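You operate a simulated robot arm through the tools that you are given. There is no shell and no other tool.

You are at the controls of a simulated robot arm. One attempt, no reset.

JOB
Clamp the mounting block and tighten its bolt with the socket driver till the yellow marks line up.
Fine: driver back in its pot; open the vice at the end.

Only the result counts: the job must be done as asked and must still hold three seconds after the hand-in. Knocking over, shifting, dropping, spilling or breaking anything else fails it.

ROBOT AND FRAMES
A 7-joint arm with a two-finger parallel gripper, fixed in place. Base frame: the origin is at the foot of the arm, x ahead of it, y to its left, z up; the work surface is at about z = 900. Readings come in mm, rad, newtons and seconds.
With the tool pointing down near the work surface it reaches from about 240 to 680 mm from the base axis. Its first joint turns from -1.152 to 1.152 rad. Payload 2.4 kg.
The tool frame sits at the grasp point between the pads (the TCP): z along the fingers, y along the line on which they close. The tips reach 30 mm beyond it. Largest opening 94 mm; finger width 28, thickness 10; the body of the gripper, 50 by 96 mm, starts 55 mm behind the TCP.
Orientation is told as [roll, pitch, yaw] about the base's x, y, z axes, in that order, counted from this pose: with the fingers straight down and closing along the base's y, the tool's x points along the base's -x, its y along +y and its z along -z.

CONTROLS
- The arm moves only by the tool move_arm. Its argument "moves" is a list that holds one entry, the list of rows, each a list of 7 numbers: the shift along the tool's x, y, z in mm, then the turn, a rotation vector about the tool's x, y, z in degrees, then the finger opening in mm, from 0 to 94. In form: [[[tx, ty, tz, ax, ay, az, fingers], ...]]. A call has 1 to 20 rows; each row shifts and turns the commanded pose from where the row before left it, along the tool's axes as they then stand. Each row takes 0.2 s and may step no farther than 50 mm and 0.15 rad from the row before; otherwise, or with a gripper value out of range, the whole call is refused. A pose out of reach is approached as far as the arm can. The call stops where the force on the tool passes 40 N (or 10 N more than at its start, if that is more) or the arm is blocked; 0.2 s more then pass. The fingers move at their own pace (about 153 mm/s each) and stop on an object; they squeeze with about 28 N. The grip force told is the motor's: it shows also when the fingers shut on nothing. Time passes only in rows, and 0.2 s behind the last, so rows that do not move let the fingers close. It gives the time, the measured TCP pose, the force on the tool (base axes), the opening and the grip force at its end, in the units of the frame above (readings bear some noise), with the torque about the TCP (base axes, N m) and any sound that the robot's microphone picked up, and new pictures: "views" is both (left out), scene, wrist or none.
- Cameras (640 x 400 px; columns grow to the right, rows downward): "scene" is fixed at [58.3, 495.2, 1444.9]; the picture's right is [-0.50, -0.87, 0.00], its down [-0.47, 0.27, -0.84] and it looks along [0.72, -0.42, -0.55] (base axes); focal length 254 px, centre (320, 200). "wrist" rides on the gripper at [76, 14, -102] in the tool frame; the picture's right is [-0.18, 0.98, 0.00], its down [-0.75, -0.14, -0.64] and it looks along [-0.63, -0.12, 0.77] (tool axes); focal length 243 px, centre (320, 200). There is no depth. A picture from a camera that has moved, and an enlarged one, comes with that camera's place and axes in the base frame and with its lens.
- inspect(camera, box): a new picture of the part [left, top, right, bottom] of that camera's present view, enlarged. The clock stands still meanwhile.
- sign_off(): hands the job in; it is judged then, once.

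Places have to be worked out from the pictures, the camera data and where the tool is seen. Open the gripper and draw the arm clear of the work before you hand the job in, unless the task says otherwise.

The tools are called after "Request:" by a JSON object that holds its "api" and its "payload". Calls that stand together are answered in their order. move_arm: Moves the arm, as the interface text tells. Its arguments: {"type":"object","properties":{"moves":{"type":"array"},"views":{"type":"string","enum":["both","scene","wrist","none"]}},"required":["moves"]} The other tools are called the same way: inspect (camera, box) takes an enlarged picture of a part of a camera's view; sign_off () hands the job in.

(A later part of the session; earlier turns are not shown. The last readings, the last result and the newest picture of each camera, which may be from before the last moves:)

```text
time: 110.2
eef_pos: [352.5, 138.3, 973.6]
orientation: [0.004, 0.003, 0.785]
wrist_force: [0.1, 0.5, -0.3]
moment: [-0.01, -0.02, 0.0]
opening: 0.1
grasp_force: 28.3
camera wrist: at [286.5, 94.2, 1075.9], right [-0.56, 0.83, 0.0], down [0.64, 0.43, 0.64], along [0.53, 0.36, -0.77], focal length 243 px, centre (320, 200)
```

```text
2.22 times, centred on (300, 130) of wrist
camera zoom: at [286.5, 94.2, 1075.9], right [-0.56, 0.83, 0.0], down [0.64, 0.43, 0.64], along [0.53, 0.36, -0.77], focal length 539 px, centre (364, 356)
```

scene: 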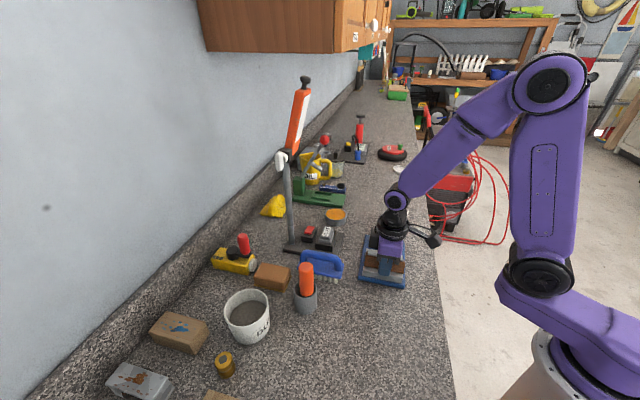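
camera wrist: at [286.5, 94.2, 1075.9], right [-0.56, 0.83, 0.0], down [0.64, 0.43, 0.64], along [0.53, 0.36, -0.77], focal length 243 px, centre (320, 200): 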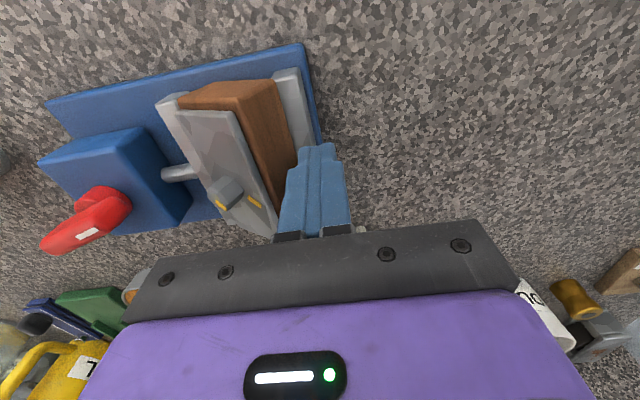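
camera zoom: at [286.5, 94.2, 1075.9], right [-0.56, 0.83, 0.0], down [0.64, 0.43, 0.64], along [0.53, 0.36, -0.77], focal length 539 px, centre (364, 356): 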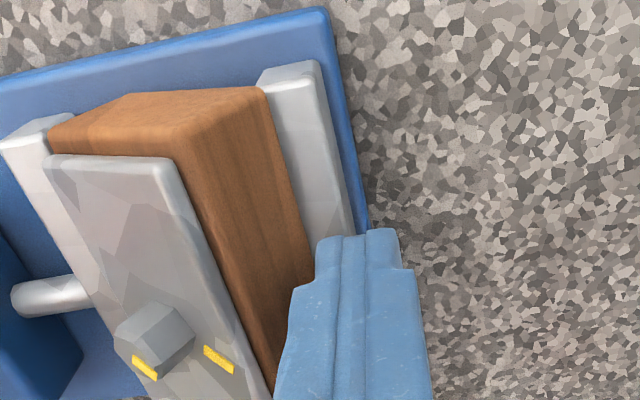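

The finger stands just beside the leaning block. I push it gently toward the moving jaw in small steps.

Request:
{"api": "move_arm", "payload": {"moves": [[[0, -3, 0, 0, 0, 0, 0], [0, -2, 0, 0, 0, 0, 0], [0, -2, 0, 0, 0, 0, 0], [0, 0, 0, 0, 0, 0, 0]]], "views": "wrist"}}

Request:
{"api": "inspect", "payload": {"camera": "wrist", "box": [200, 40, 400, 220]}}

```text
time: 111.2
eef_pos: [357.1, 134.5, 974.4]
orientation: [0.004, 0.004, 0.785]
wrist_force: [-1.5, 1.4, -0.8]
moment: [0.0, -0.01, 0.04]
opening: 0.1
grasp_force: 27.5
camera wrist: at [291.2, 90.5, 1075.5], right [-0.56, 0.83, 0.0], down [0.64, 0.43, 0.64], along [0.53, 0.36, -0.77], focal length 243 px, centre (320, 200)
```

wrist: 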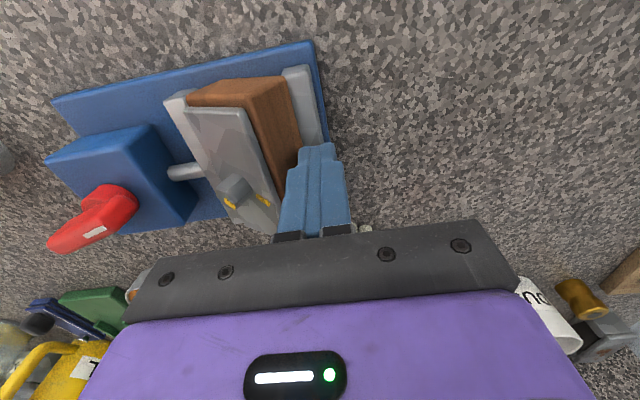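

```text
2.22 times, centred on (300, 130) of wrist
camera zoom: at [291.2, 90.5, 1075.5], right [-0.56, 0.83, 0.0], down [0.64, 0.43, 0.64], along [0.53, 0.36, -0.77], focal length 539 px, centre (364, 356)
```

zoom: 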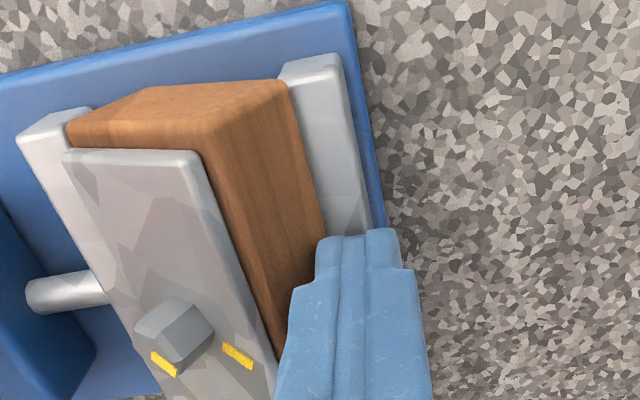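

Request:
{"api": "move_arm", "payload": {"moves": [[[0, -1.5, 0, 0, 0, 0, 0], [0, -1.5, 0, 0, 0, 0, 0], [0, -1.5, 0, 0, 0, 0, 0], [0, 0, 0, 0, 0, 0, 0]]], "views": "wrist"}}

Request:
{"api": "inspect", "payload": {"camera": "wrist", "box": [200, 40, 400, 220]}}

```text
time: 112.2
eef_pos: [361.8, 132.9, 972.6]
orientation: [0.003, 0.003, 0.784]
wrist_force: [-0.6, 0.1, -0.3]
moment: [0.0, 0.04, -0.02]
opening: 0.2
grasp_force: 28.1
camera wrist: at [294.9, 87.5, 1075.2], right [-0.56, 0.83, 0.0], down [0.64, 0.43, 0.64], along [0.53, 0.36, -0.77], focal length 243 px, centre (320, 200)
```

wrist: 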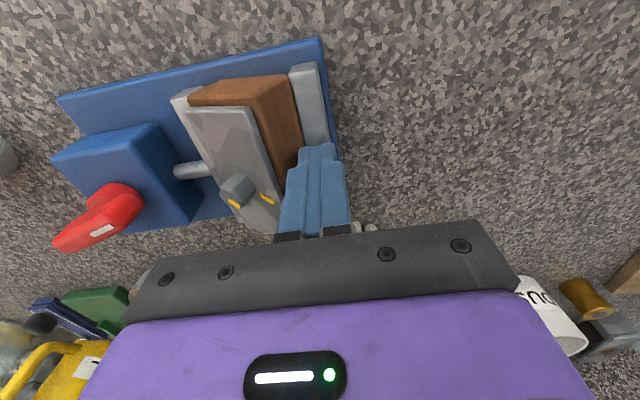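

```text
2.22 times, centred on (300, 130) of wrist
camera zoom: at [294.9, 87.5, 1075.2], right [-0.56, 0.83, 0.0], down [0.64, 0.43, 0.64], along [0.53, 0.36, -0.77], focal length 539 px, centre (364, 356)
```

zoom: 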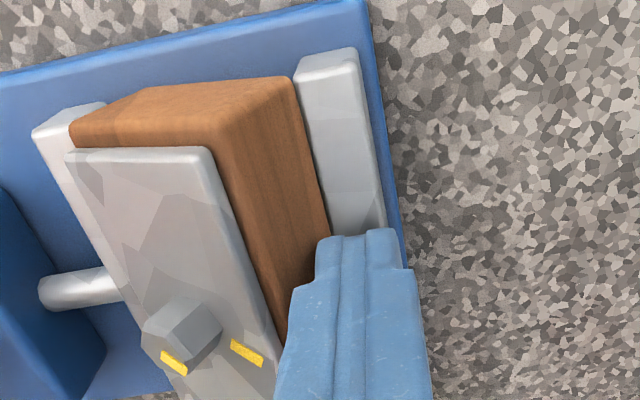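

Request:
{"api": "move_arm", "payload": {"moves": [[[0, -1.5, 0, 0, 0, 0, 0], [0, -1.5, 0, 0, 0, 0, 0], [0, -1.5, 0, 0, 0, 0, 0], [0, 0, 0, 0, 0, 0, 0]]], "views": "wrist"}}

Request:
{"api": "inspect", "payload": {"camera": "wrist", "box": [200, 40, 400, 220]}}

Request:
{"api": "inspect", "payload": {"camera": "scene", "box": [350, 215, 420, 295]}}

```text
time: 113.2
eef_pos: [362.6, 129.9, 972.7]
orientation: [0.004, 0.002, 0.785]
wrist_force: [-11.2, 13.4, 1.6]
moment: [0.38, 0.38, 0.04]
opening: 0.0
grasp_force: 28.3
camera wrist: at [297.5, 84.8, 1075.0], right [-0.56, 0.83, 0.0], down [0.64, 0.43, 0.64], along [0.53, 0.36, -0.77], focal length 243 px, centre (320, 200)
```

wrist: 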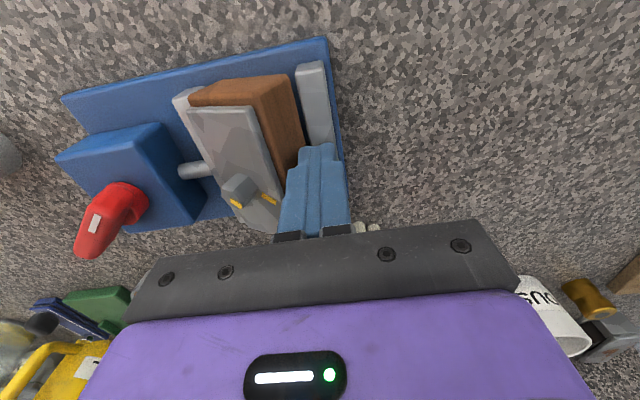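

```text
2.22 times, centred on (300, 130) of wrist
camera zoom: at [297.5, 84.8, 1075.0], right [-0.56, 0.83, 0.0], down [0.64, 0.43, 0.64], along [0.53, 0.36, -0.77], focal length 539 px, centre (364, 356)
```

zoom: 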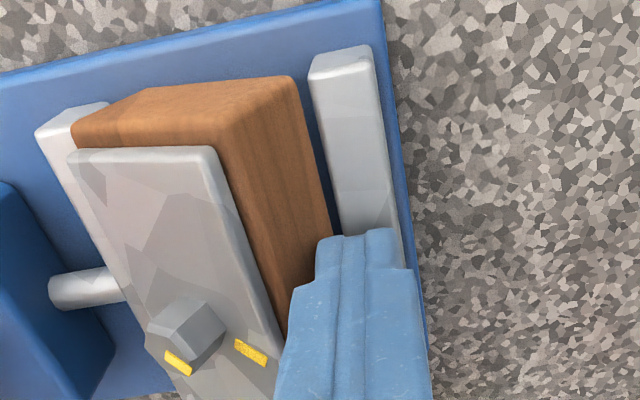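

```text
5.00 times, centred on (385, 255) of scene
camera zoom: at [58.0, 495.5, 1444.8], right [-0.5, -0.87, 0.0], down [-0.47, 0.27, -0.84], along [0.72, -0.42, -0.55], focal length 1271 px, centre (-5, -75)
```

zoom: 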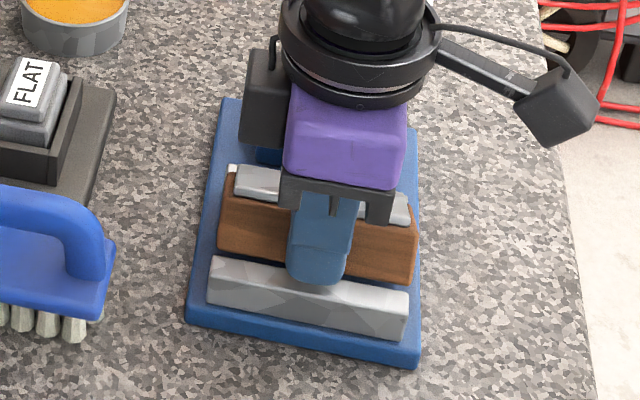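

The block's edge has cleared the fixed jaw and only my finger props it up now (the vice jaw got pushed back slightly, turning the knob: the vice is easily back-driven). I draw the finger away so the block settles flat.

Request:
{"api": "move_arm", "payload": {"moves": [[[0, 3, 0, 0, 0, 0, 0], [0, 5, 0, 0, 0, 0, 0], [0, 5, 0, 0, 0, 0, 0], [0, 0, -20, 0, 0, 0, 0], [0, 0, -40, 0, 0, 0, 0], [0, 0, 0, 0, 0, 0, 0]]], "views": "both"}}

Request:
{"api": "inspect", "payload": {"camera": "wrist", "box": [180, 20, 380, 200]}}

Request:
{"api": "inspect", "payload": {"camera": "scene", "box": [350, 215, 420, 295]}}

```text
time: 114.6
eef_pos: [354.2, 138.2, 1033.2]
orientation: [0.004, 0.004, 0.783]
wrist_force: [0.9, 0.2, -0.2]
moment: [0.01, -0.01, 0.0]
opening: 0.2
grasp_force: 27.3
camera wrist: at [288.8, 93.9, 1135.6], right [-0.56, 0.83, 0.0], down [0.64, 0.43, 0.64], along [0.53, 0.36, -0.77], focal length 243 px, centre (320, 200)
```

scene: 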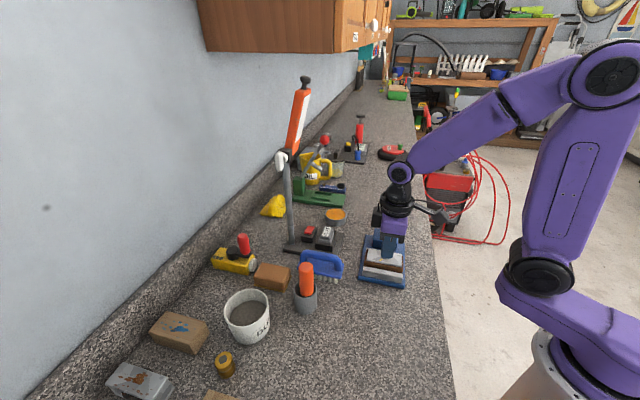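
wrist: 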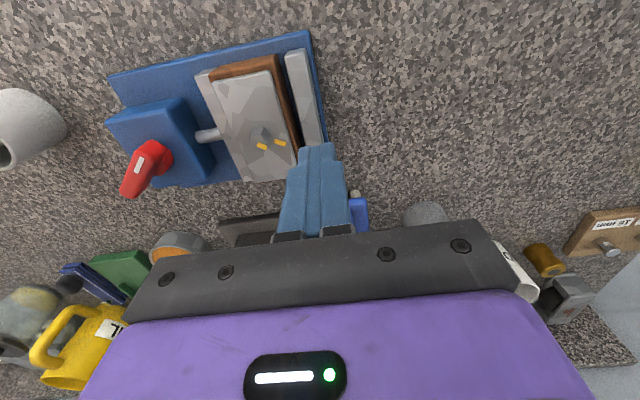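

```text
2.22 times, centred on (280, 110) of wrist
camera zoom: at [288.8, 93.9, 1135.6], right [-0.56, 0.83, 0.0], down [0.64, 0.43, 0.64], along [0.53, 0.36, -0.77], focal length 539 px, centre (409, 400)
```

zoom: 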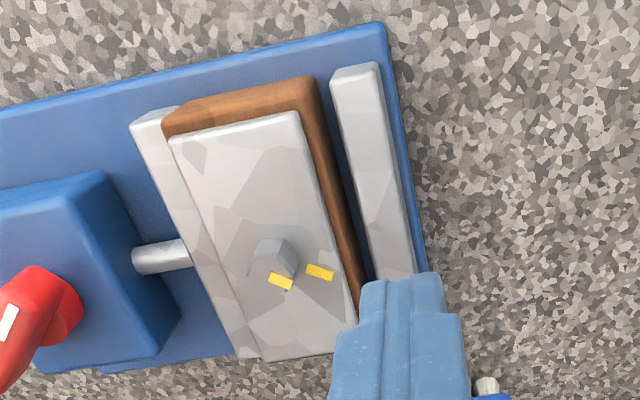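

```text
5.00 times, centred on (385, 255) of scene
camera zoom: at [58.3, 495.2, 1444.9], right [-0.5, -0.87, 0.0], down [-0.47, 0.27, -0.84], along [0.72, -0.42, -0.55], focal length 1271 px, centre (-5, -75)
```

zoom: 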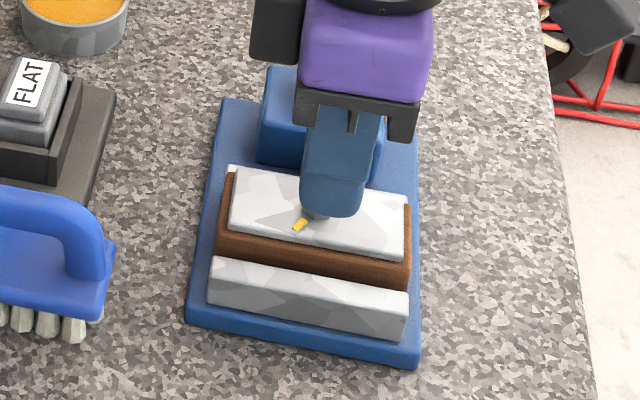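

The block lies flat between the jaws again, and the two yellow marks look nearly in line. I enlarge them.

Request:
{"api": "inspect", "payload": {"camera": "wrist", "box": [245, 110, 300, 160]}}

```text
8.00 times, centred on (272, 135) of wrist
camera zoom: at [288.8, 93.9, 1135.6], right [-0.56, 0.83, 0.0], down [0.64, 0.43, 0.64], along [0.53, 0.36, -0.77], focal length 1941 px, centre (700, 720)
```

zoom: 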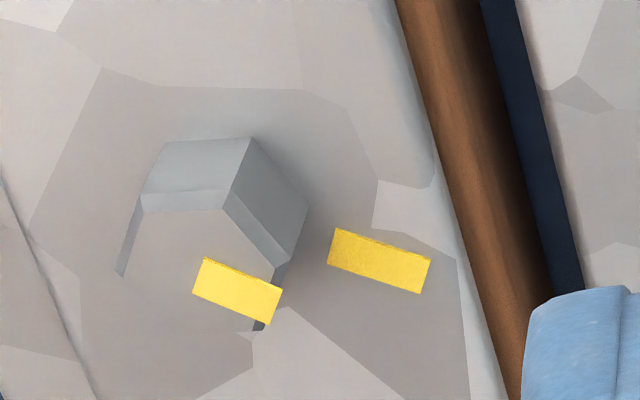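

The block axis and marks: the bolt mark is at about 97°, the plate mark at about 104°, so they are nearly lined up, perhaps slightly past. I take a straight-down view of the bolt to measure this well.

Request:
{"api": "move_arm", "payload": {"moves": [[[-13.5, -19.1, -12.3, 0, 0, 0, 40], [-13.5, -19.1, -12.3, 0, 0, 0, 94], [-13.5, -19.1, -12.3, 0, 0, 0, 94], [0, 0, 0, 0, 7.9, 0, 94], [0, 0, 0, 0, 7.9, 0, 94], [0, 0, 0, 0, 7.9, 0, 94], [0, 0, 0, 0, 7.9, 0, 94], [0, 0, 0, 0, 7.9, 0, 94], [0, 0, 0, 0, 0, 0, 94]]], "views": "wrist"}}

Request:
{"api": "inspect", "payload": {"camera": "wrist", "box": [310, 110, 370, 170]}}

Request:
{"api": "inspect", "payload": {"camera": "wrist", "box": [250, 80, 410, 230]}}

```text
time: 116.6
eef_pos: [424.7, 126.6, 1070.2]
orientation: [0.003, 0.693, 0.787]
wrist_force: [0.0, 0.1, 0.2]
moment: [0.03, -0.02, 0.0]
opening: 93.9
grasp_force: 0.1
camera wrist: at [417.2, 139.8, 1196.8], right [-0.59, 0.8, -0.11], down [0.8, 0.6, 0.01], along [0.08, -0.09, -0.99], focal length 243 px, centre (320, 200)
```

wrist: 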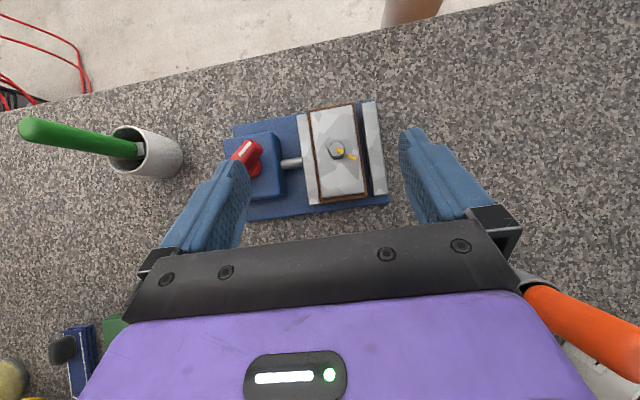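

```text
6.67 times, centred on (340, 140) of wrist
camera zoom: at [417.2, 139.8, 1196.8], right [-0.59, 0.8, -0.11], down [0.8, 0.6, 0.01], along [0.08, -0.09, -0.99], focal length 1618 px, centre (187, 600)
```

zoom: 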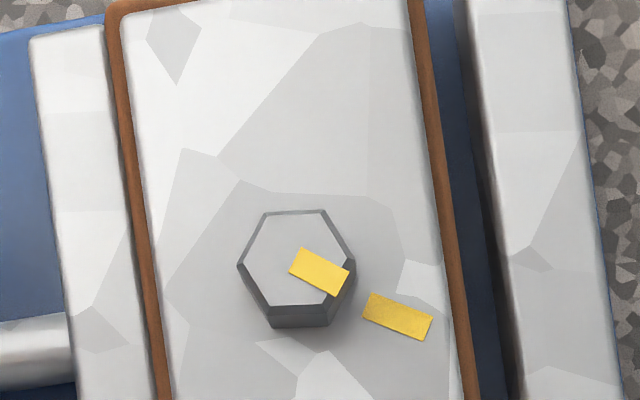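

```text
2.67 times, centred on (330, 155) of wrist
camera zoom: at [417.2, 139.8, 1196.8], right [-0.59, 0.8, -0.11], down [0.8, 0.6, 0.01], along [0.08, -0.09, -0.99], focal length 647 px, centre (293, 320)
```

zoom: 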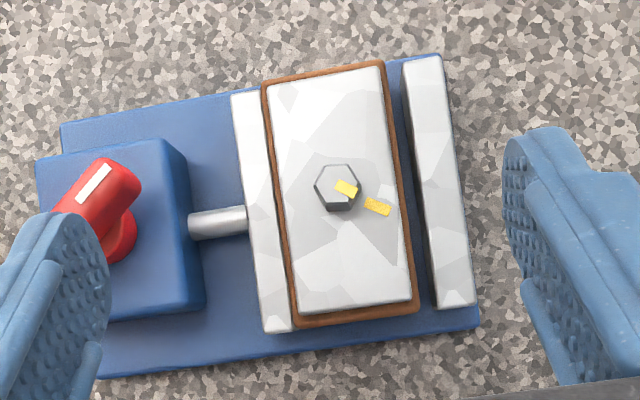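

Seen straight down, the bolt mark is about 6.5° past the plate mark (clockwise), and the block lies flat with about 6 mm to the fixed jaw. I go back to the knob to clamp it properly: this time I'll squeeze moderately and unwind slowly so the knob does not spring back.

Request:
{"api": "move_arm", "payload": {"moves": [[[0, 0, 0, 0, -7.9, 0, 94], [0, 0, 0, 0, -7.9, 0, 80], [0, 0, 0, 0, -7.9, 0, 60], [0, 0, 0, 0, -7.9, 0, 44], [0, 0, 0, 0, -7.9, 0, 44], [19.9, -41.8, 0, 0, 0, 0, 44], [19.9, -41.8, 0, 0, 0, 0, 44], [0, 0, 0, 0, 0, 7.9, 44], [0, 0, 0, 0, 0, 7.9, 44], [0, 0, 0, 0, 0, 7.9, 44], [0, 0, 0, 0, 0, 7.9, 44], [0, 0, 0, 0, 0, 7.9, 44], [0, 0, 0, 0, 0, 7.9, 44], [0, 0, 0, 0, 0, 7.6, 44], [0, 0, 0, 0, 0, 0, 44]]], "views": "wrist"}}

Request:
{"api": "inspect", "payload": {"camera": "wrist", "box": [220, 30, 420, 180]}}

```text
time: 119.8
eef_pos: [455.2, 39.0, 1068.3]
orientation: [0.0, 0.006, -0.179]
wrist_force: [0.2, 0.1, -0.2]
moment: [0.02, 0.0, 0.01]
opening: 44.2
grasp_force: 0.0
camera wrist: at [380.4, 65.4, 1171.3], right [0.35, 0.94, 0.0], down [0.72, -0.27, 0.64], along [0.6, -0.23, -0.77], focal length 243 px, centre (320, 200)
```

wrist: 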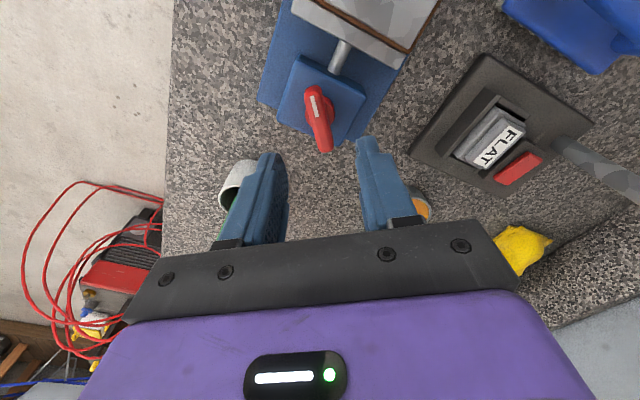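

```text
2.67 times, centred on (320, 105) of wrist
camera zoom: at [380.4, 65.4, 1171.3], right [0.35, 0.94, 0.0], down [0.72, -0.27, 0.64], along [0.6, -0.23, -0.77], focal length 647 px, centre (320, 453)
```

zoom: 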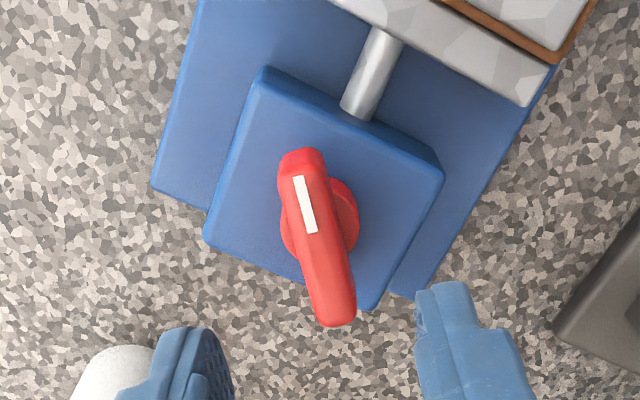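

The bar stands about 3.5° from my grip line; I adjust, lower to grip height and close on it.

Request:
{"api": "move_arm", "payload": {"moves": [[[0, 0, 0, 0, 0, -3.5, 44], [0, 0, 30, 0, 0, 0, 44], [0, 0, 30, 0, 0, 0, 44], [0, 0, 11, 0, 0, 0, 44], [0, 0, 0, 0, 0, 0, 30], [0, 0, 0, 0, 0, 0, 10], [0, 0, 0, 0, 0, 0, 0], [0, 0, 0, 0, 0, 0, 0]]], "views": "wrist"}}

Request:
{"api": "inspect", "payload": {"camera": "wrist", "box": [220, 40, 460, 220]}}

```text
time: 121.6
eef_pos: [454.8, 39.4, 999.0]
orientation: [-0.001, 0.006, -0.112]
wrist_force: [-1.3, -2.8, -6.9]
moment: [-0.19, -1.12, 0.0]
opening: 13.7
grasp_force: 45.1
camera wrist: at [378.3, 60.5, 1101.2], right [0.29, 0.96, 0.0], down [0.74, -0.23, 0.64], along [0.61, -0.19, -0.77], focal length 243 px, centre (320, 200)
```

wrist: 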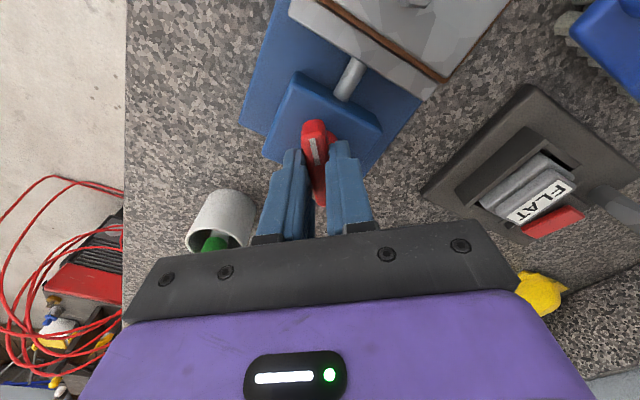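

```text
2.22 times, centred on (340, 130) of wrist
camera zoom: at [378.3, 60.5, 1101.2], right [0.29, 0.96, 0.0], down [0.74, -0.23, 0.64], along [0.61, -0.19, -0.77], focal length 539 px, centre (276, 356)
```

zoom: 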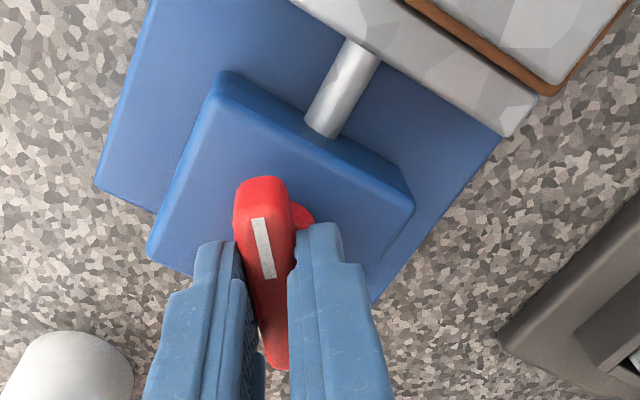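

Gripped well. I turn clockwise 56°, which should bring the jaw and block nearly to the fixed jaw.

Request:
{"api": "move_arm", "payload": {"moves": [[[0, 0, 0, 0, 0, 3, 0], [0, 0, 0, 0, 0, 4, 0], [0, 0, 0, 0, 0, 4, 0], [0, 0, 0, 0, 0, 4, 0], [0, 0, 0, 0, 0, 4, 0], [0, 0, 0, 0, 0, 4, 0], [0, 0, 0, 0, 0, 4, 0], [0, 0, 0, 0, 0, 4, 0], [0, 0, 0, 0, 0, 4, 0], [0, 0, 0, 0, 0, 4, 0], [0, 0, 0, 0, 0, 4, 0], [0, 0, 0, 0, 0, 4, 0], [0, 0, 0, 0, 0, 4, 0], [0, 0, 0, 0, 0, 4, 0], [0, 0, 0, 0, 0, 0, 0]]], "views": "wrist"}}

Request:
{"api": "inspect", "payload": {"camera": "scene", "box": [350, 215, 420, 295]}}

```text
time: 124.8
eef_pos: [455.6, 40.2, 999.2]
orientation: [-0.003, 0.003, -1.075]
wrist_force: [-0.5, 15.7, 29.5]
moment: [1.03, 0.28, 0.02]
opening: 13.7
grasp_force: 45.4
camera wrist: at [429.1, 112.6, 1100.9], right [0.95, 0.31, 0.0], down [0.24, -0.73, 0.64], along [0.2, -0.61, -0.77], focal length 243 px, centre (320, 200)
```

wrist: 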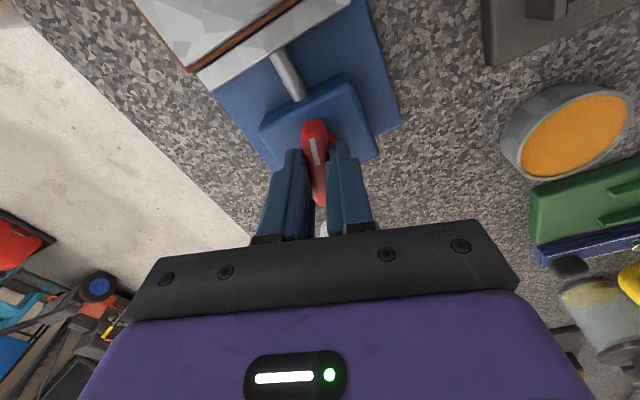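

```text
5.00 times, centred on (385, 255) of scene
camera zoom: at [57.9, 495.5, 1444.8], right [-0.5, -0.87, 0.0], down [-0.47, 0.27, -0.84], along [0.73, -0.42, -0.55], focal length 1271 px, centre (-5, -75)
```

zoom: 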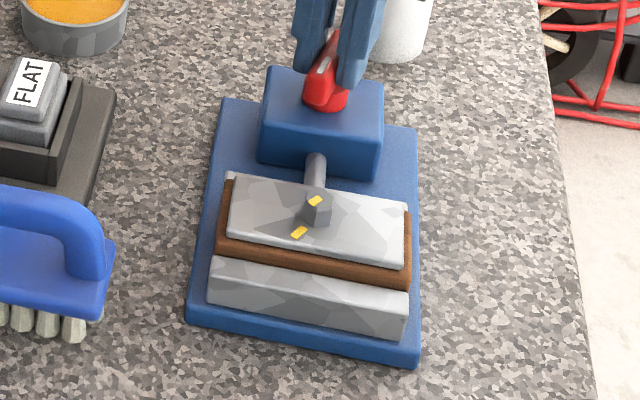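

Nearly there; there is some vertical load on the knob, so I ease up 1.5 mm while turning another 12°.

Request:
{"api": "move_arm", "payload": {"moves": [[[0.8, 0.4, -1.5, 0, 0, 3, 0], [0, 0, 0, 0, 0, 3, 0], [0, 0, 0, 0, 0, 3, 0], [0, 0, 0, 0, 0, 3, 0], [0, 0, 0, 0, 0, 0, 0]]], "views": "none"}}

```text
time: 126.0
eef_pos: [455.2, 40.4, 998.8]
orientation: [-0.002, 0.001, -1.282]
wrist_force: [13.4, 15.8, -16.8]
moment: [0.31, -0.6, 0.25]
opening: 13.9
grasp_force: 44.6
```

Torque is beginning to rise (0.25 N m). I go on in 3° steps.

Request:
{"api": "move_arm", "payload": {"moves": [[[0, 0.8, 0.8, 0, 0, 3, 0], [0, 0, 0, 0, 0, 0, 0]]], "views": "none"}}

Request:
{"api": "move_arm", "payload": {"moves": [[[0, 0, 0, 0, 0, 3, 0], [0, 0, 0, 0, 0, 0, 0]]], "views": "none"}}

```text
time: 126.6
eef_pos: [457.1, 40.0, 999.1]
orientation: [-0.004, 0.001, -1.336]
wrist_force: [6.4, 15.9, -1.3]
moment: [0.52, -0.58, 0.59]
opening: 13.9
grasp_force: 44.9
```

```text
time: 127.2
eef_pos: [456.5, 40.7, 998.9]
orientation: [-0.005, 0.003, -1.388]
wrist_force: [4.5, 17.4, 1.6]
moment: [0.71, -0.55, 0.97]
opening: 13.8
grasp_force: 44.9
```

Torque climbs steadily (0.59, then 0.97 N m): the block is being squeezed. I turn a little further, then unwind slowly to see how well the clamp holds.

Request:
{"api": "move_arm", "payload": {"moves": [[[0, 0, 0, 0, 0, 3, 0], [0, 0, 0, 0, 0, 0, 0]]], "views": "wrist"}}

Request:
{"api": "inspect", "payload": {"camera": "wrist", "box": [90, 0, 390, 210]}}

```text
time: 127.8
eef_pos: [456.5, 40.6, 999.6]
orientation: [-0.007, 0.001, -1.44]
wrist_force: [3.6, 16.1, 0.5]
moment: [0.47, -0.53, 1.35]
opening: 13.9
grasp_force: 45.3
camera wrist: at [458.0, 116.4, 1100.8], right [1.0, -0.05, -0.01], down [-0.04, -0.77, 0.64], along [-0.04, -0.64, -0.77], focal length 243 px, centre (320, 200)
```

wrist: 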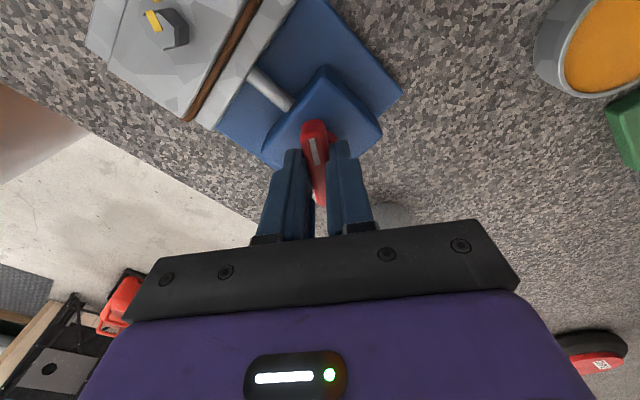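

```text
1.90 times, centred on (240, 105) of wrist
camera zoom: at [458.0, 116.4, 1100.8], right [1.0, -0.05, -0.01], down [-0.04, -0.77, 0.64], along [-0.04, -0.64, -0.77], focal length 462 px, centre (472, 381)
```

zoom: 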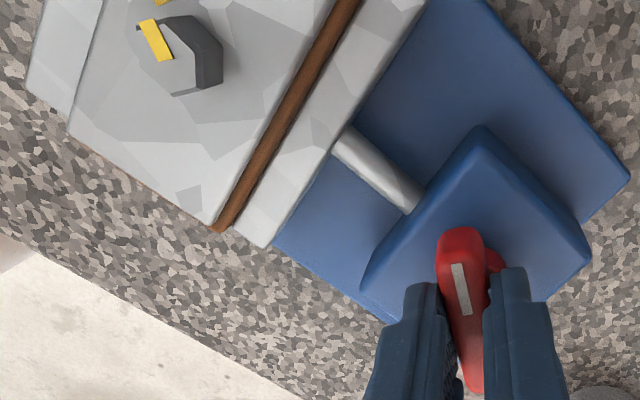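

Now at 1.35 N m with the bar still flush. I unwind in small steps and read the torque.

Request:
{"api": "move_arm", "payload": {"moves": [[[0, 0, 0, 0, 0, -2, 0], [0, 0, 0, 0, 0, -2, 0], [0, 0, 0, 0, 0, 0, 0]]], "views": "none"}}

Request:
{"api": "move_arm", "payload": {"moves": [[[0, 0, 0, 0, 0, -2, 0], [0, 0, 0, 0, 0, -2, 0], [0, 0, 0, 0, 0, 0, 0]]], "views": "none"}}

```text
time: 128.6
eef_pos: [456.2, 41.4, 999.4]
orientation: [-0.005, 0.002, -1.371]
wrist_force: [-0.5, 14.0, 2.2]
moment: [-0.28, -0.74, 0.85]
opening: 13.6
grasp_force: 44.5
```

```text
time: 129.4
eef_pos: [455.4, 40.1, 998.4]
orientation: [-0.005, 0.002, -1.303]
wrist_force: [0.5, 11.5, -1.3]
moment: [0.1, -0.62, 0.42]
opening: 13.5
grasp_force: 44.9
```

The torque unwinds along the same line, so this is a springy end stop with little friction: it may be the knob's limit rather than real clamping. I unwind to zero torque, let go, and inspect both jaw gaps from straight above.

Request:
{"api": "move_arm", "payload": {"moves": [[[0, 0, 0, 0, 0, -2, 0], [0, 0, 0, 0, 0, -1.5, 0], [0, 0, 0, 0, 0, 0, 0]]], "views": "none"}}

```text
time: 130.2
eef_pos: [457.0, 40.4, 999.1]
orientation: [-0.006, 0.002, -1.24]
wrist_force: [-1.5, 12.0, -3.1]
moment: [-0.35, -0.61, 0.12]
opening: 13.9
grasp_force: 45.3
```

Request:
{"api": "move_arm", "payload": {"moves": [[[0, 0, 0, 0, 0, 0, 20], [0, 0, 0, 0, 0, 0, 44], [0, 0, -22, 0, 0, 0, 44], [0, 0, -22, 0, 0, 0, 60], [22.1, -29.2, 0, 0, 0, 0, 80], [22.1, -29.2, 0, 0, 0, 0, 94], [0, 0, 0, 0, 7.9, 0, 94], [0, 0, 0, 0, 7.9, 0, 94], [0, 0, 0, 0, 7.9, 0, 94], [0, 0, 0, 0, 7.9, 0, 94], [0, 0, 0, 0, 7.9, 0, 94], [0, 0, 0, 0, 0, 0, 94]]], "views": "wrist"}}

Request:
{"api": "inspect", "payload": {"camera": "wrist", "box": [230, 60, 420, 220]}}

```text
time: 132.8
eef_pos: [386.0, 63.8, 1044.2]
orientation: [-0.006, 0.694, -1.242]
wrist_force: [0.1, -0.6, 0.8]
moment: [-0.02, 0.01, 0.0]
opening: 94.2
grasp_force: 0.1
camera wrist: at [399.8, 60.0, 1170.7], right [0.98, 0.18, -0.12], down [0.19, -0.98, 0.01], along [-0.12, -0.04, -0.99], focal length 243 px, centre (320, 200)
```

wrist: 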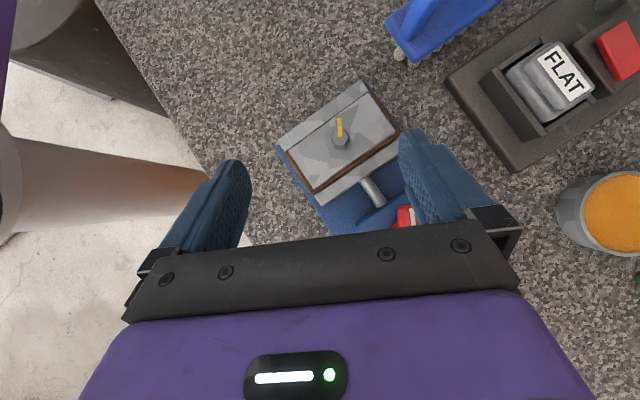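

```text
2.50 times, centred on (325, 140) of wrist
camera zoom: at [399.8, 60.0, 1170.7], right [0.98, 0.18, -0.12], down [0.19, -0.98, 0.01], along [-0.12, -0.04, -0.99], focal length 606 px, centre (308, 350)
```

zoom: 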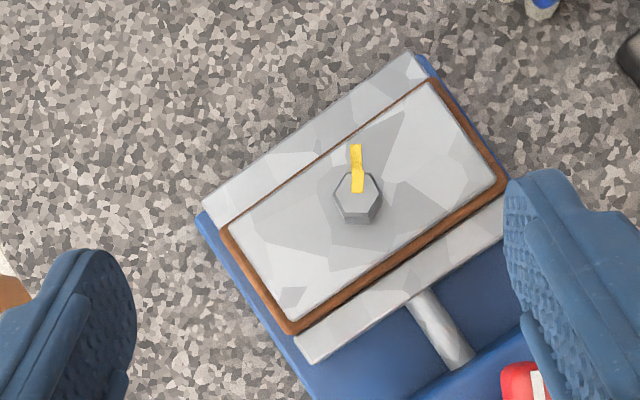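

Request:
{"api": "inspect", "payload": {"camera": "wrist", "box": [275, 75, 345, 145]}}

Request:
{"api": "inspect", "payload": {"camera": "wrist", "box": [300, 140, 370, 205]}}

Request:
{"api": "inspect", "payload": {"camera": "wrist", "box": [345, 80, 405, 150]}}

Request:
{"api": "inspect", "payload": {"camera": "wrist", "box": [320, 105, 365, 150]}}

```text
5.71 times, centred on (310, 110) of wrist
camera zoom: at [399.8, 60.0, 1170.7], right [0.98, 0.18, -0.12], down [0.19, -0.98, 0.01], along [-0.12, -0.04, -0.99], focal length 1386 px, centre (377, 714)
```

zoom: 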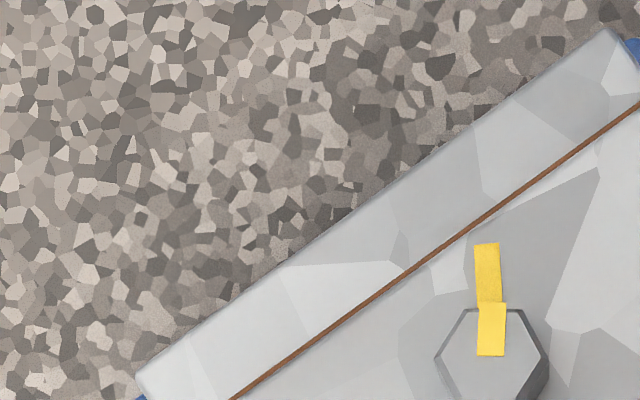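

```text
6.15 times, centred on (335, 172) of wrist
camera zoom: at [399.8, 60.0, 1170.7], right [0.98, 0.18, -0.12], down [0.19, -0.98, 0.01], along [-0.12, -0.04, -0.99], focal length 1493 px, centre (228, 369)
```

zoom: 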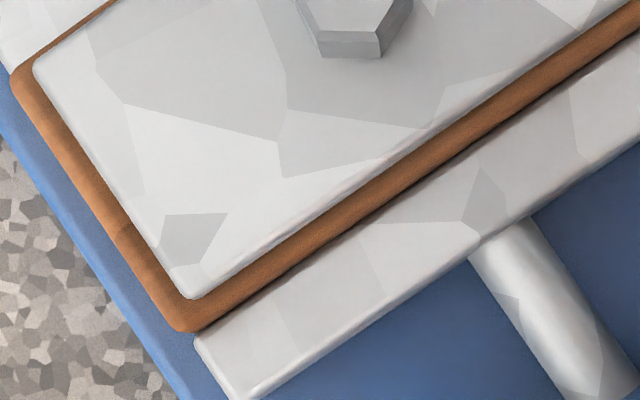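

```text
5.71 times, centred on (375, 115) of wrist
camera zoom: at [399.8, 60.0, 1170.7], right [0.98, 0.18, -0.12], down [0.19, -0.98, 0.01], along [-0.12, -0.04, -0.99], focal length 1386 px, centre (6, 686)
```

zoom: 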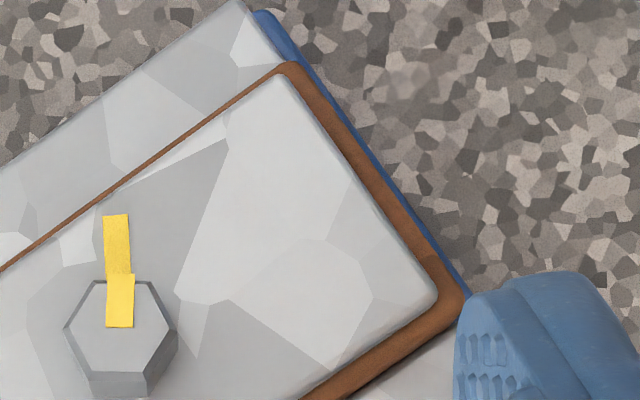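

```text
8.89 times, centred on (342, 128) of wrist
camera zoom: at [399.8, 60.0, 1170.7], right [0.98, 0.18, -0.12], down [0.19, -0.98, 0.01], along [-0.12, -0.04, -0.99], focal length 2157 px, centre (120, 844)
```

zoom: 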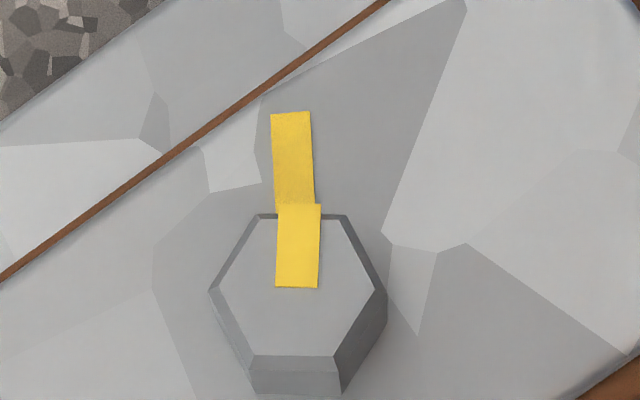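

Both jaws now touch the block with no visible gap, and after the slow unwinding they stay there. The bolt mark (98.7°) is still 5° past the plate mark (103.7°), so I fetch the driver again to set it exactly. First I straighten up and go high over to the pot.

Request:
{"api": "move_arm", "payload": {"moves": [[[0, 0, 0, 0, -7.9, 0, 94], [0, 0, 0, 0, -7.9, 0, 94], [0, 0, 0, 0, -7.9, 0, 94], [0, 0, 0, 0, -7.9, 0, 94], [0, 0, 0, 0, -7.9, 0, 94], [0, 0, -34, 0, 0, 0, 80], [0, 0, -34, 0, 0, 0, 60], [42.4, 15.8, 0, 0, 0, 0, 60], [42.4, 15.8, 0, 0, 0, 0, 60], [42.4, 15.8, 0, 0, 0, 0, 60], [42.4, 15.8, 0, 0, 0, 0, 60], [42.4, 15.8, 0, 0, 0, 0, 60], [42.4, 15.8, 0, 0, 0, 0, 60], [0, 0, 0, 0, 0, 0, 60]]], "views": "none"}}

Request:
{"api": "move_arm", "payload": {"moves": [[[0, 0, 0, 0, 0, -8, 60], [0, 0, 0, 0, 0, -8, 60], [0, 0, 0, 0, 0, -8, 60], [0, 0, 0, 0, 0, -8, 60], [0, 0, 0, 0, 0, -8, 60], [0, 0, 0, 0, 0, -8, 60], [0, 0, 0, 0, 0, -8, 60], [0, 0, 0, 0, 0, -8, 60], [0, 0, 0, 0, 0, -8, 60], [0, 0, 0, 0, 0, -8, 60], [0, 0, 0, 0, 0, -7.9, 60], [0, 0, 0, 0, 0, 0, 60]]], "views": "both"}}

Request:
{"api": "inspect", "payload": {"camera": "wrist", "box": [250, 40, 390, 170]}}

```text
time: 135.8
eef_pos: [395.1, 337.0, 1112.3]
orientation: [-0.004, 0.002, -1.24]
wrist_force: [0.1, 0.2, -0.2]
moment: [0.03, 0.01, 0.0]
opening: 59.9
grasp_force: 0.1
```

```text
time: 138.4
eef_pos: [393.5, 333.3, 1111.6]
orientation: [0.001, 0.006, 0.296]
wrist_force: [0.8, 0.4, 0.6]
moment: [-0.04, -0.03, -0.01]
opening: 59.8
grasp_force: 0.1
camera wrist: at [314.8, 324.1, 1213.7], right [-0.11, 0.99, 0.0], down [0.77, 0.08, 0.64], along [0.63, 0.07, -0.77], focal length 243 px, centre (320, 200)
```

scene: 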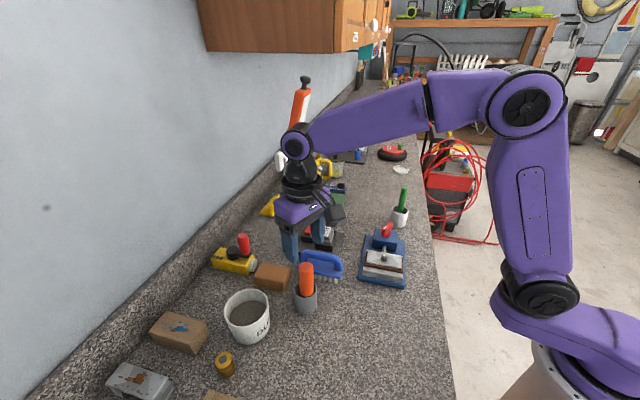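
wrist: 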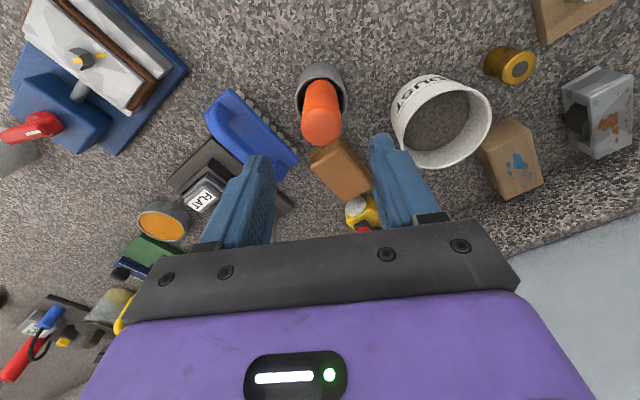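

```text
3.08 times, centred on (320, 105) of wrist
camera zoom: at [314.8, 324.1, 1213.7], right [-0.11, 0.99, 0.0], down [0.77, 0.08, 0.64], along [0.63, 0.07, -0.77], focal length 746 px, centre (320, 492)
```

zoom: 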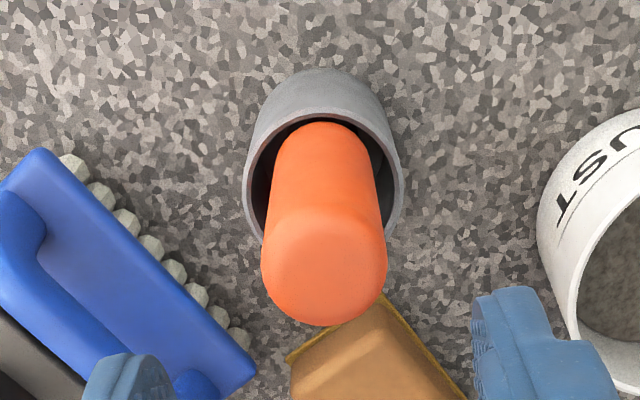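

The driver stands where I left it. I make a small correction, descend around the handle and grip it across its flats.

Request:
{"api": "move_arm", "payload": {"moves": [[[0.8, 1.4, 0, 0, 0, 0, 58], [0, 0, 30, 0, 0, 0, 58], [0, 0, 30, 0, 0, 0, 58], [0, 0, 30, 0, 0, 0, 58], [0, 0, 11, 0, 0, 0, 58], [0, 0, 0, 0, 0, 0, 40], [0, 0, 0, 0, 0, 0, 20], [0, 0, 0, 0, 0, 0, 0], [0, 0, 0, 0, 0, 0, 0]]], "views": "wrist"}}

```text
time: 140.4
eef_pos: [392.3, 336.3, 1009.8]
orientation: [0.002, 0.004, 0.294]
wrist_force: [0.0, 0.2, 0.8]
moment: [0.0, -0.01, 0.0]
opening: 30.2
grasp_force: 28.2
camera wrist: at [313.2, 326.0, 1111.9], right [-0.11, 0.99, 0.0], down [0.77, 0.08, 0.64], along [0.63, 0.07, -0.77], focal length 243 px, centre (320, 200)
```

wrist: 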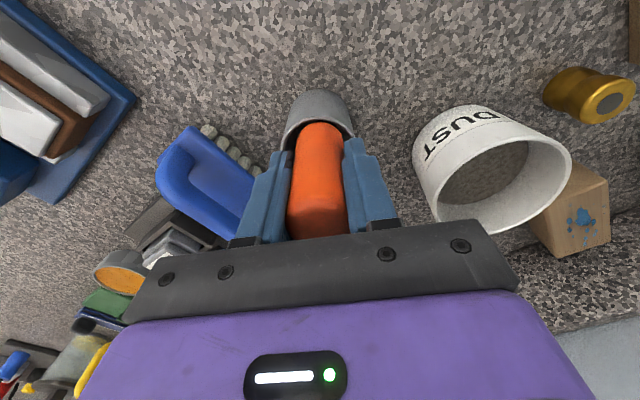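

Gripped across the flats (30.2 mm). I lift it out, carry it to above the bolt and turn to yaw 8.5°, which matches the bolt's hex.

Request:
{"api": "move_arm", "payload": {"moves": [[[0, 0, -10, 0, 0, 0, 0], [0, 0, -25, 0, 0, 0, 0], [0, 0, -30, 0, 0, 0, 0], [0, 0, -30, 0, 0, 0, 0], [0, 0, -30, 0, 0, 0, 0], [14.4, -42.9, 0, 0, 0, 0, 0], [14.4, -42.9, 0, 0, 0, 0, 0], [14.4, -42.9, 0, 0, 0, 0, 0], [14.4, -42.9, 0, 0, 0, 0, 0], [14.5, -43, 0, 0, 0, 0, 0], [0, 0, 0, 0, 0, 8.3, 0], [0, 0, 20, 0, 0, 0, 0], [0, 0, 0, 0, 0, 0, 0]]], "views": "both"}}

Request:
{"api": "inspect", "payload": {"camera": "scene", "box": [370, 195, 405, 260]}}

Request:
{"api": "inspect", "payload": {"camera": "wrist", "box": [285, 70, 355, 140]}}

```text
time: 143.2
eef_pos: [386.0, 109.3, 1114.5]
orientation: [0.003, 0.003, 0.15]
wrist_force: [-0.6, -0.3, -1.3]
moment: [0.0, -0.03, 0.03]
opening: 30.5
grasp_force: 28.2
camera wrist: at [305.8, 110.5, 1216.3], right [0.04, 1.0, 0.0], down [0.77, -0.03, 0.64], along [0.64, -0.02, -0.77], focal length 243 px, centre (320, 200)
```

scene: 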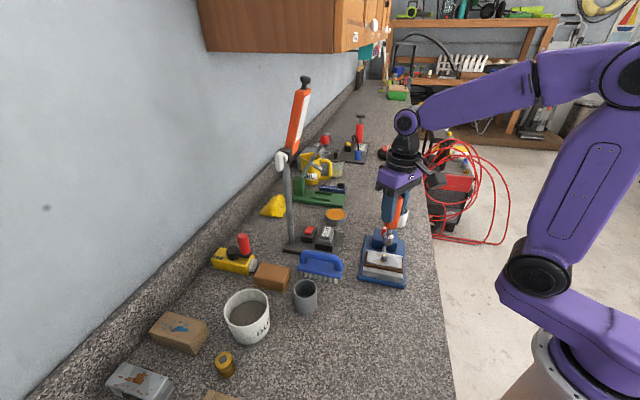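
wrist: 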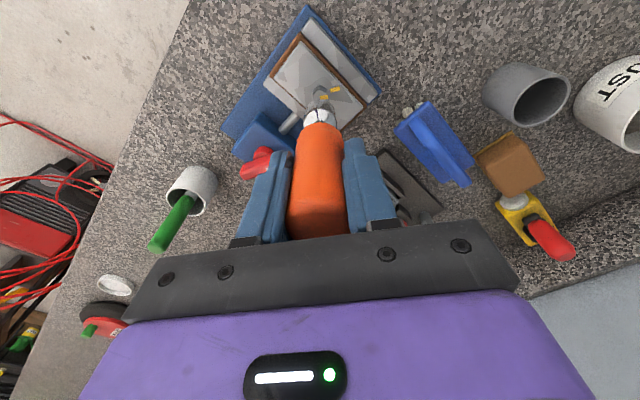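

```text
6.15 times, centred on (388, 228) of scene
camera zoom: at [58.4, 495.2, 1444.9], right [-0.5, -0.87, 0.0], down [-0.47, 0.27, -0.84], along [0.72, -0.42, -0.55], focal length 1565 px, centre (-95, 31)
```

zoom: 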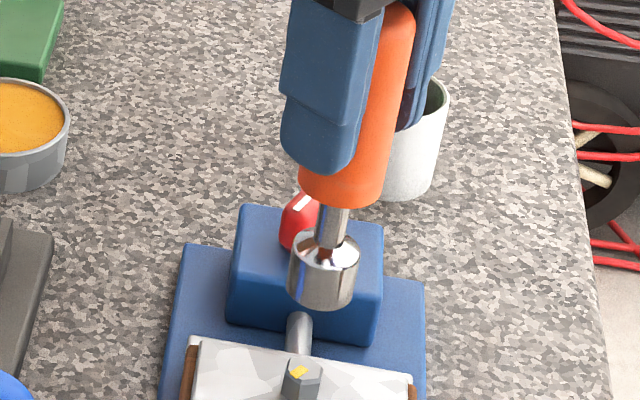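

```text
5.71 times, centred on (320, 105) of wrist
camera zoom: at [305.8, 110.5, 1216.3], right [0.04, 1.0, 0.0], down [0.77, -0.03, 0.64], along [0.64, -0.02, -0.77], focal length 1386 px, centre (320, 743)
```

zoom: 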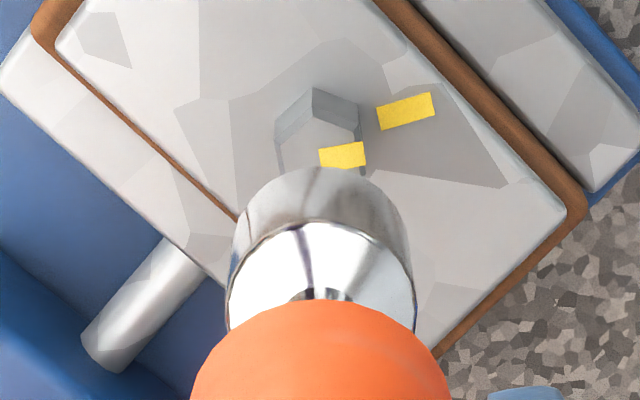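

Socket and bolt line up in both views. I lower to just above the bolt, then slowly until contact.

Request:
{"api": "move_arm", "payload": {"moves": [[[0, -0.3, 15, 0, 0, 0, 0], [0, 0, 15, 0, 0, 0, 0], [0, 0, 3, 0, 0, 0, 0], [0, 0, 2, 0, 0, 0, 0], [0, 0, 2, 0, 0, 0, 0], [0, 0, 2, 0, 0, 0, 0], [0, 0, 0, 0, 0, 0, 0]]], "views": "none"}}

```text
time: 144.8
eef_pos: [387.0, 109.1, 1075.7]
orientation: [0.003, 0.004, 0.148]
wrist_force: [-0.4, -0.7, -1.5]
moment: [0.01, 0.0, -0.01]
opening: 30.2
grasp_force: 28.0
```

Request:
{"api": "move_arm", "payload": {"moves": [[[0, 0, 1.5, 0, 0, 0, 0], [0, 0, 1.5, 0, 0, 0, 0], [0, 0, 1, 0, 0, 0, 0], [0, 0, 0, 0, 0, 0, 0]]], "views": "wrist"}}

Request:
{"api": "inspect", "payload": {"camera": "scene", "box": [370, 205, 405, 270]}}

Request:
{"api": "inspect", "payload": {"camera": "wrist", "box": [285, 70, 355, 140]}}

```text
time: 145.8
eef_pos: [385.8, 108.6, 1073.3]
orientation: [0.003, 0.003, 0.151]
wrist_force: [0.3, -0.5, -1.1]
moment: [-0.04, -0.02, -0.01]
opening: 30.1
grasp_force: 27.4
camera wrist: at [306.7, 109.8, 1174.7], right [0.04, 1.0, 0.0], down [0.77, -0.03, 0.64], along [0.64, -0.02, -0.77], focal length 243 px, centre (320, 200)
```

wrist: 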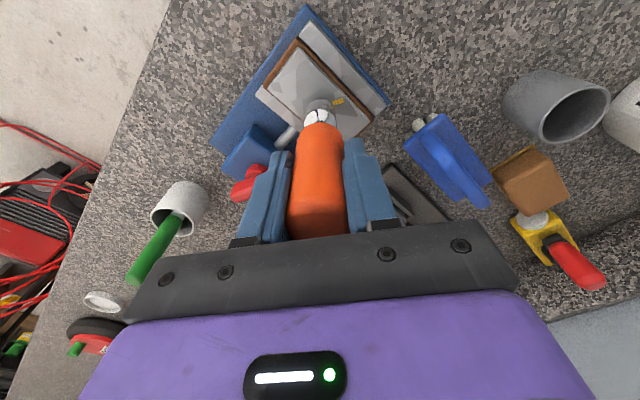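

```text
6.15 times, centred on (388, 238) of scene
camera zoom: at [58.4, 495.2, 1444.9], right [-0.5, -0.87, 0.0], down [-0.47, 0.27, -0.84], along [0.72, -0.42, -0.55], focal length 1565 px, centre (-95, -31)
```

zoom: 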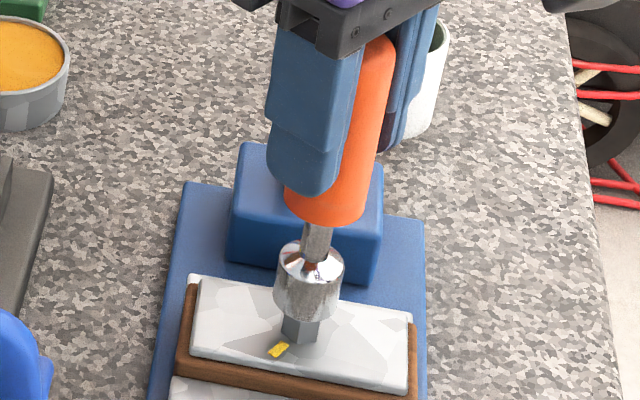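

```text
5.71 times, centred on (320, 105) of wrist
camera zoom: at [306.7, 109.8, 1174.7], right [0.04, 1.0, 0.0], down [0.77, -0.03, 0.64], along [0.64, -0.02, -0.77], focal length 1386 px, centre (320, 743)
```

zoom: 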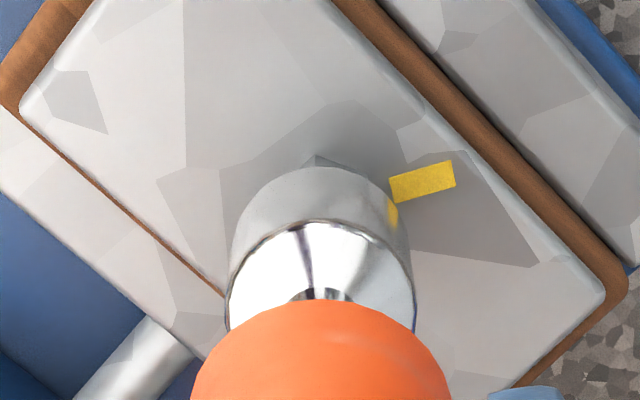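

Request:
{"api": "move_arm", "payload": {"moves": [[[0, 0, 1.5, 0, 0, 0, 0], [0, 0, 1.5, 0, 0, 0, 0], [0, 0, 0, 0, 0, 0, 0]]], "views": "none"}}

```text
time: 146.6
eef_pos: [387.9, 109.5, 1071.0]
orientation: [0.002, -0.001, 0.148]
wrist_force: [0.4, -2.4, 26.2]
moment: [-0.14, 0.12, 0.0]
opening: 30.6
grasp_force: 28.5
```

It touches on top (26 N), so it is slightly off sideways. I ease up, shift 1 mm toward the camera side and lower again.

Request:
{"api": "move_arm", "payload": {"moves": [[[0, 0, -2, 0, 0, 0, 0], [1, -0.2, 0, 0, 0, 0, 0], [0, 0, 1, 0, 0, 0, 0], [0, 0, 0.5, 0, 0, 0, 0], [0, 0, 0, 0, 0, 0, 0]]], "views": "none"}}

```text
time: 147.8
eef_pos: [384.6, 109.3, 1068.2]
orientation: [0.001, 0.005, 0.151]
wrist_force: [3.5, 0.1, -0.8]
moment: [-0.05, -0.46, 0.0]
opening: 30.1
grasp_force: 27.9
```

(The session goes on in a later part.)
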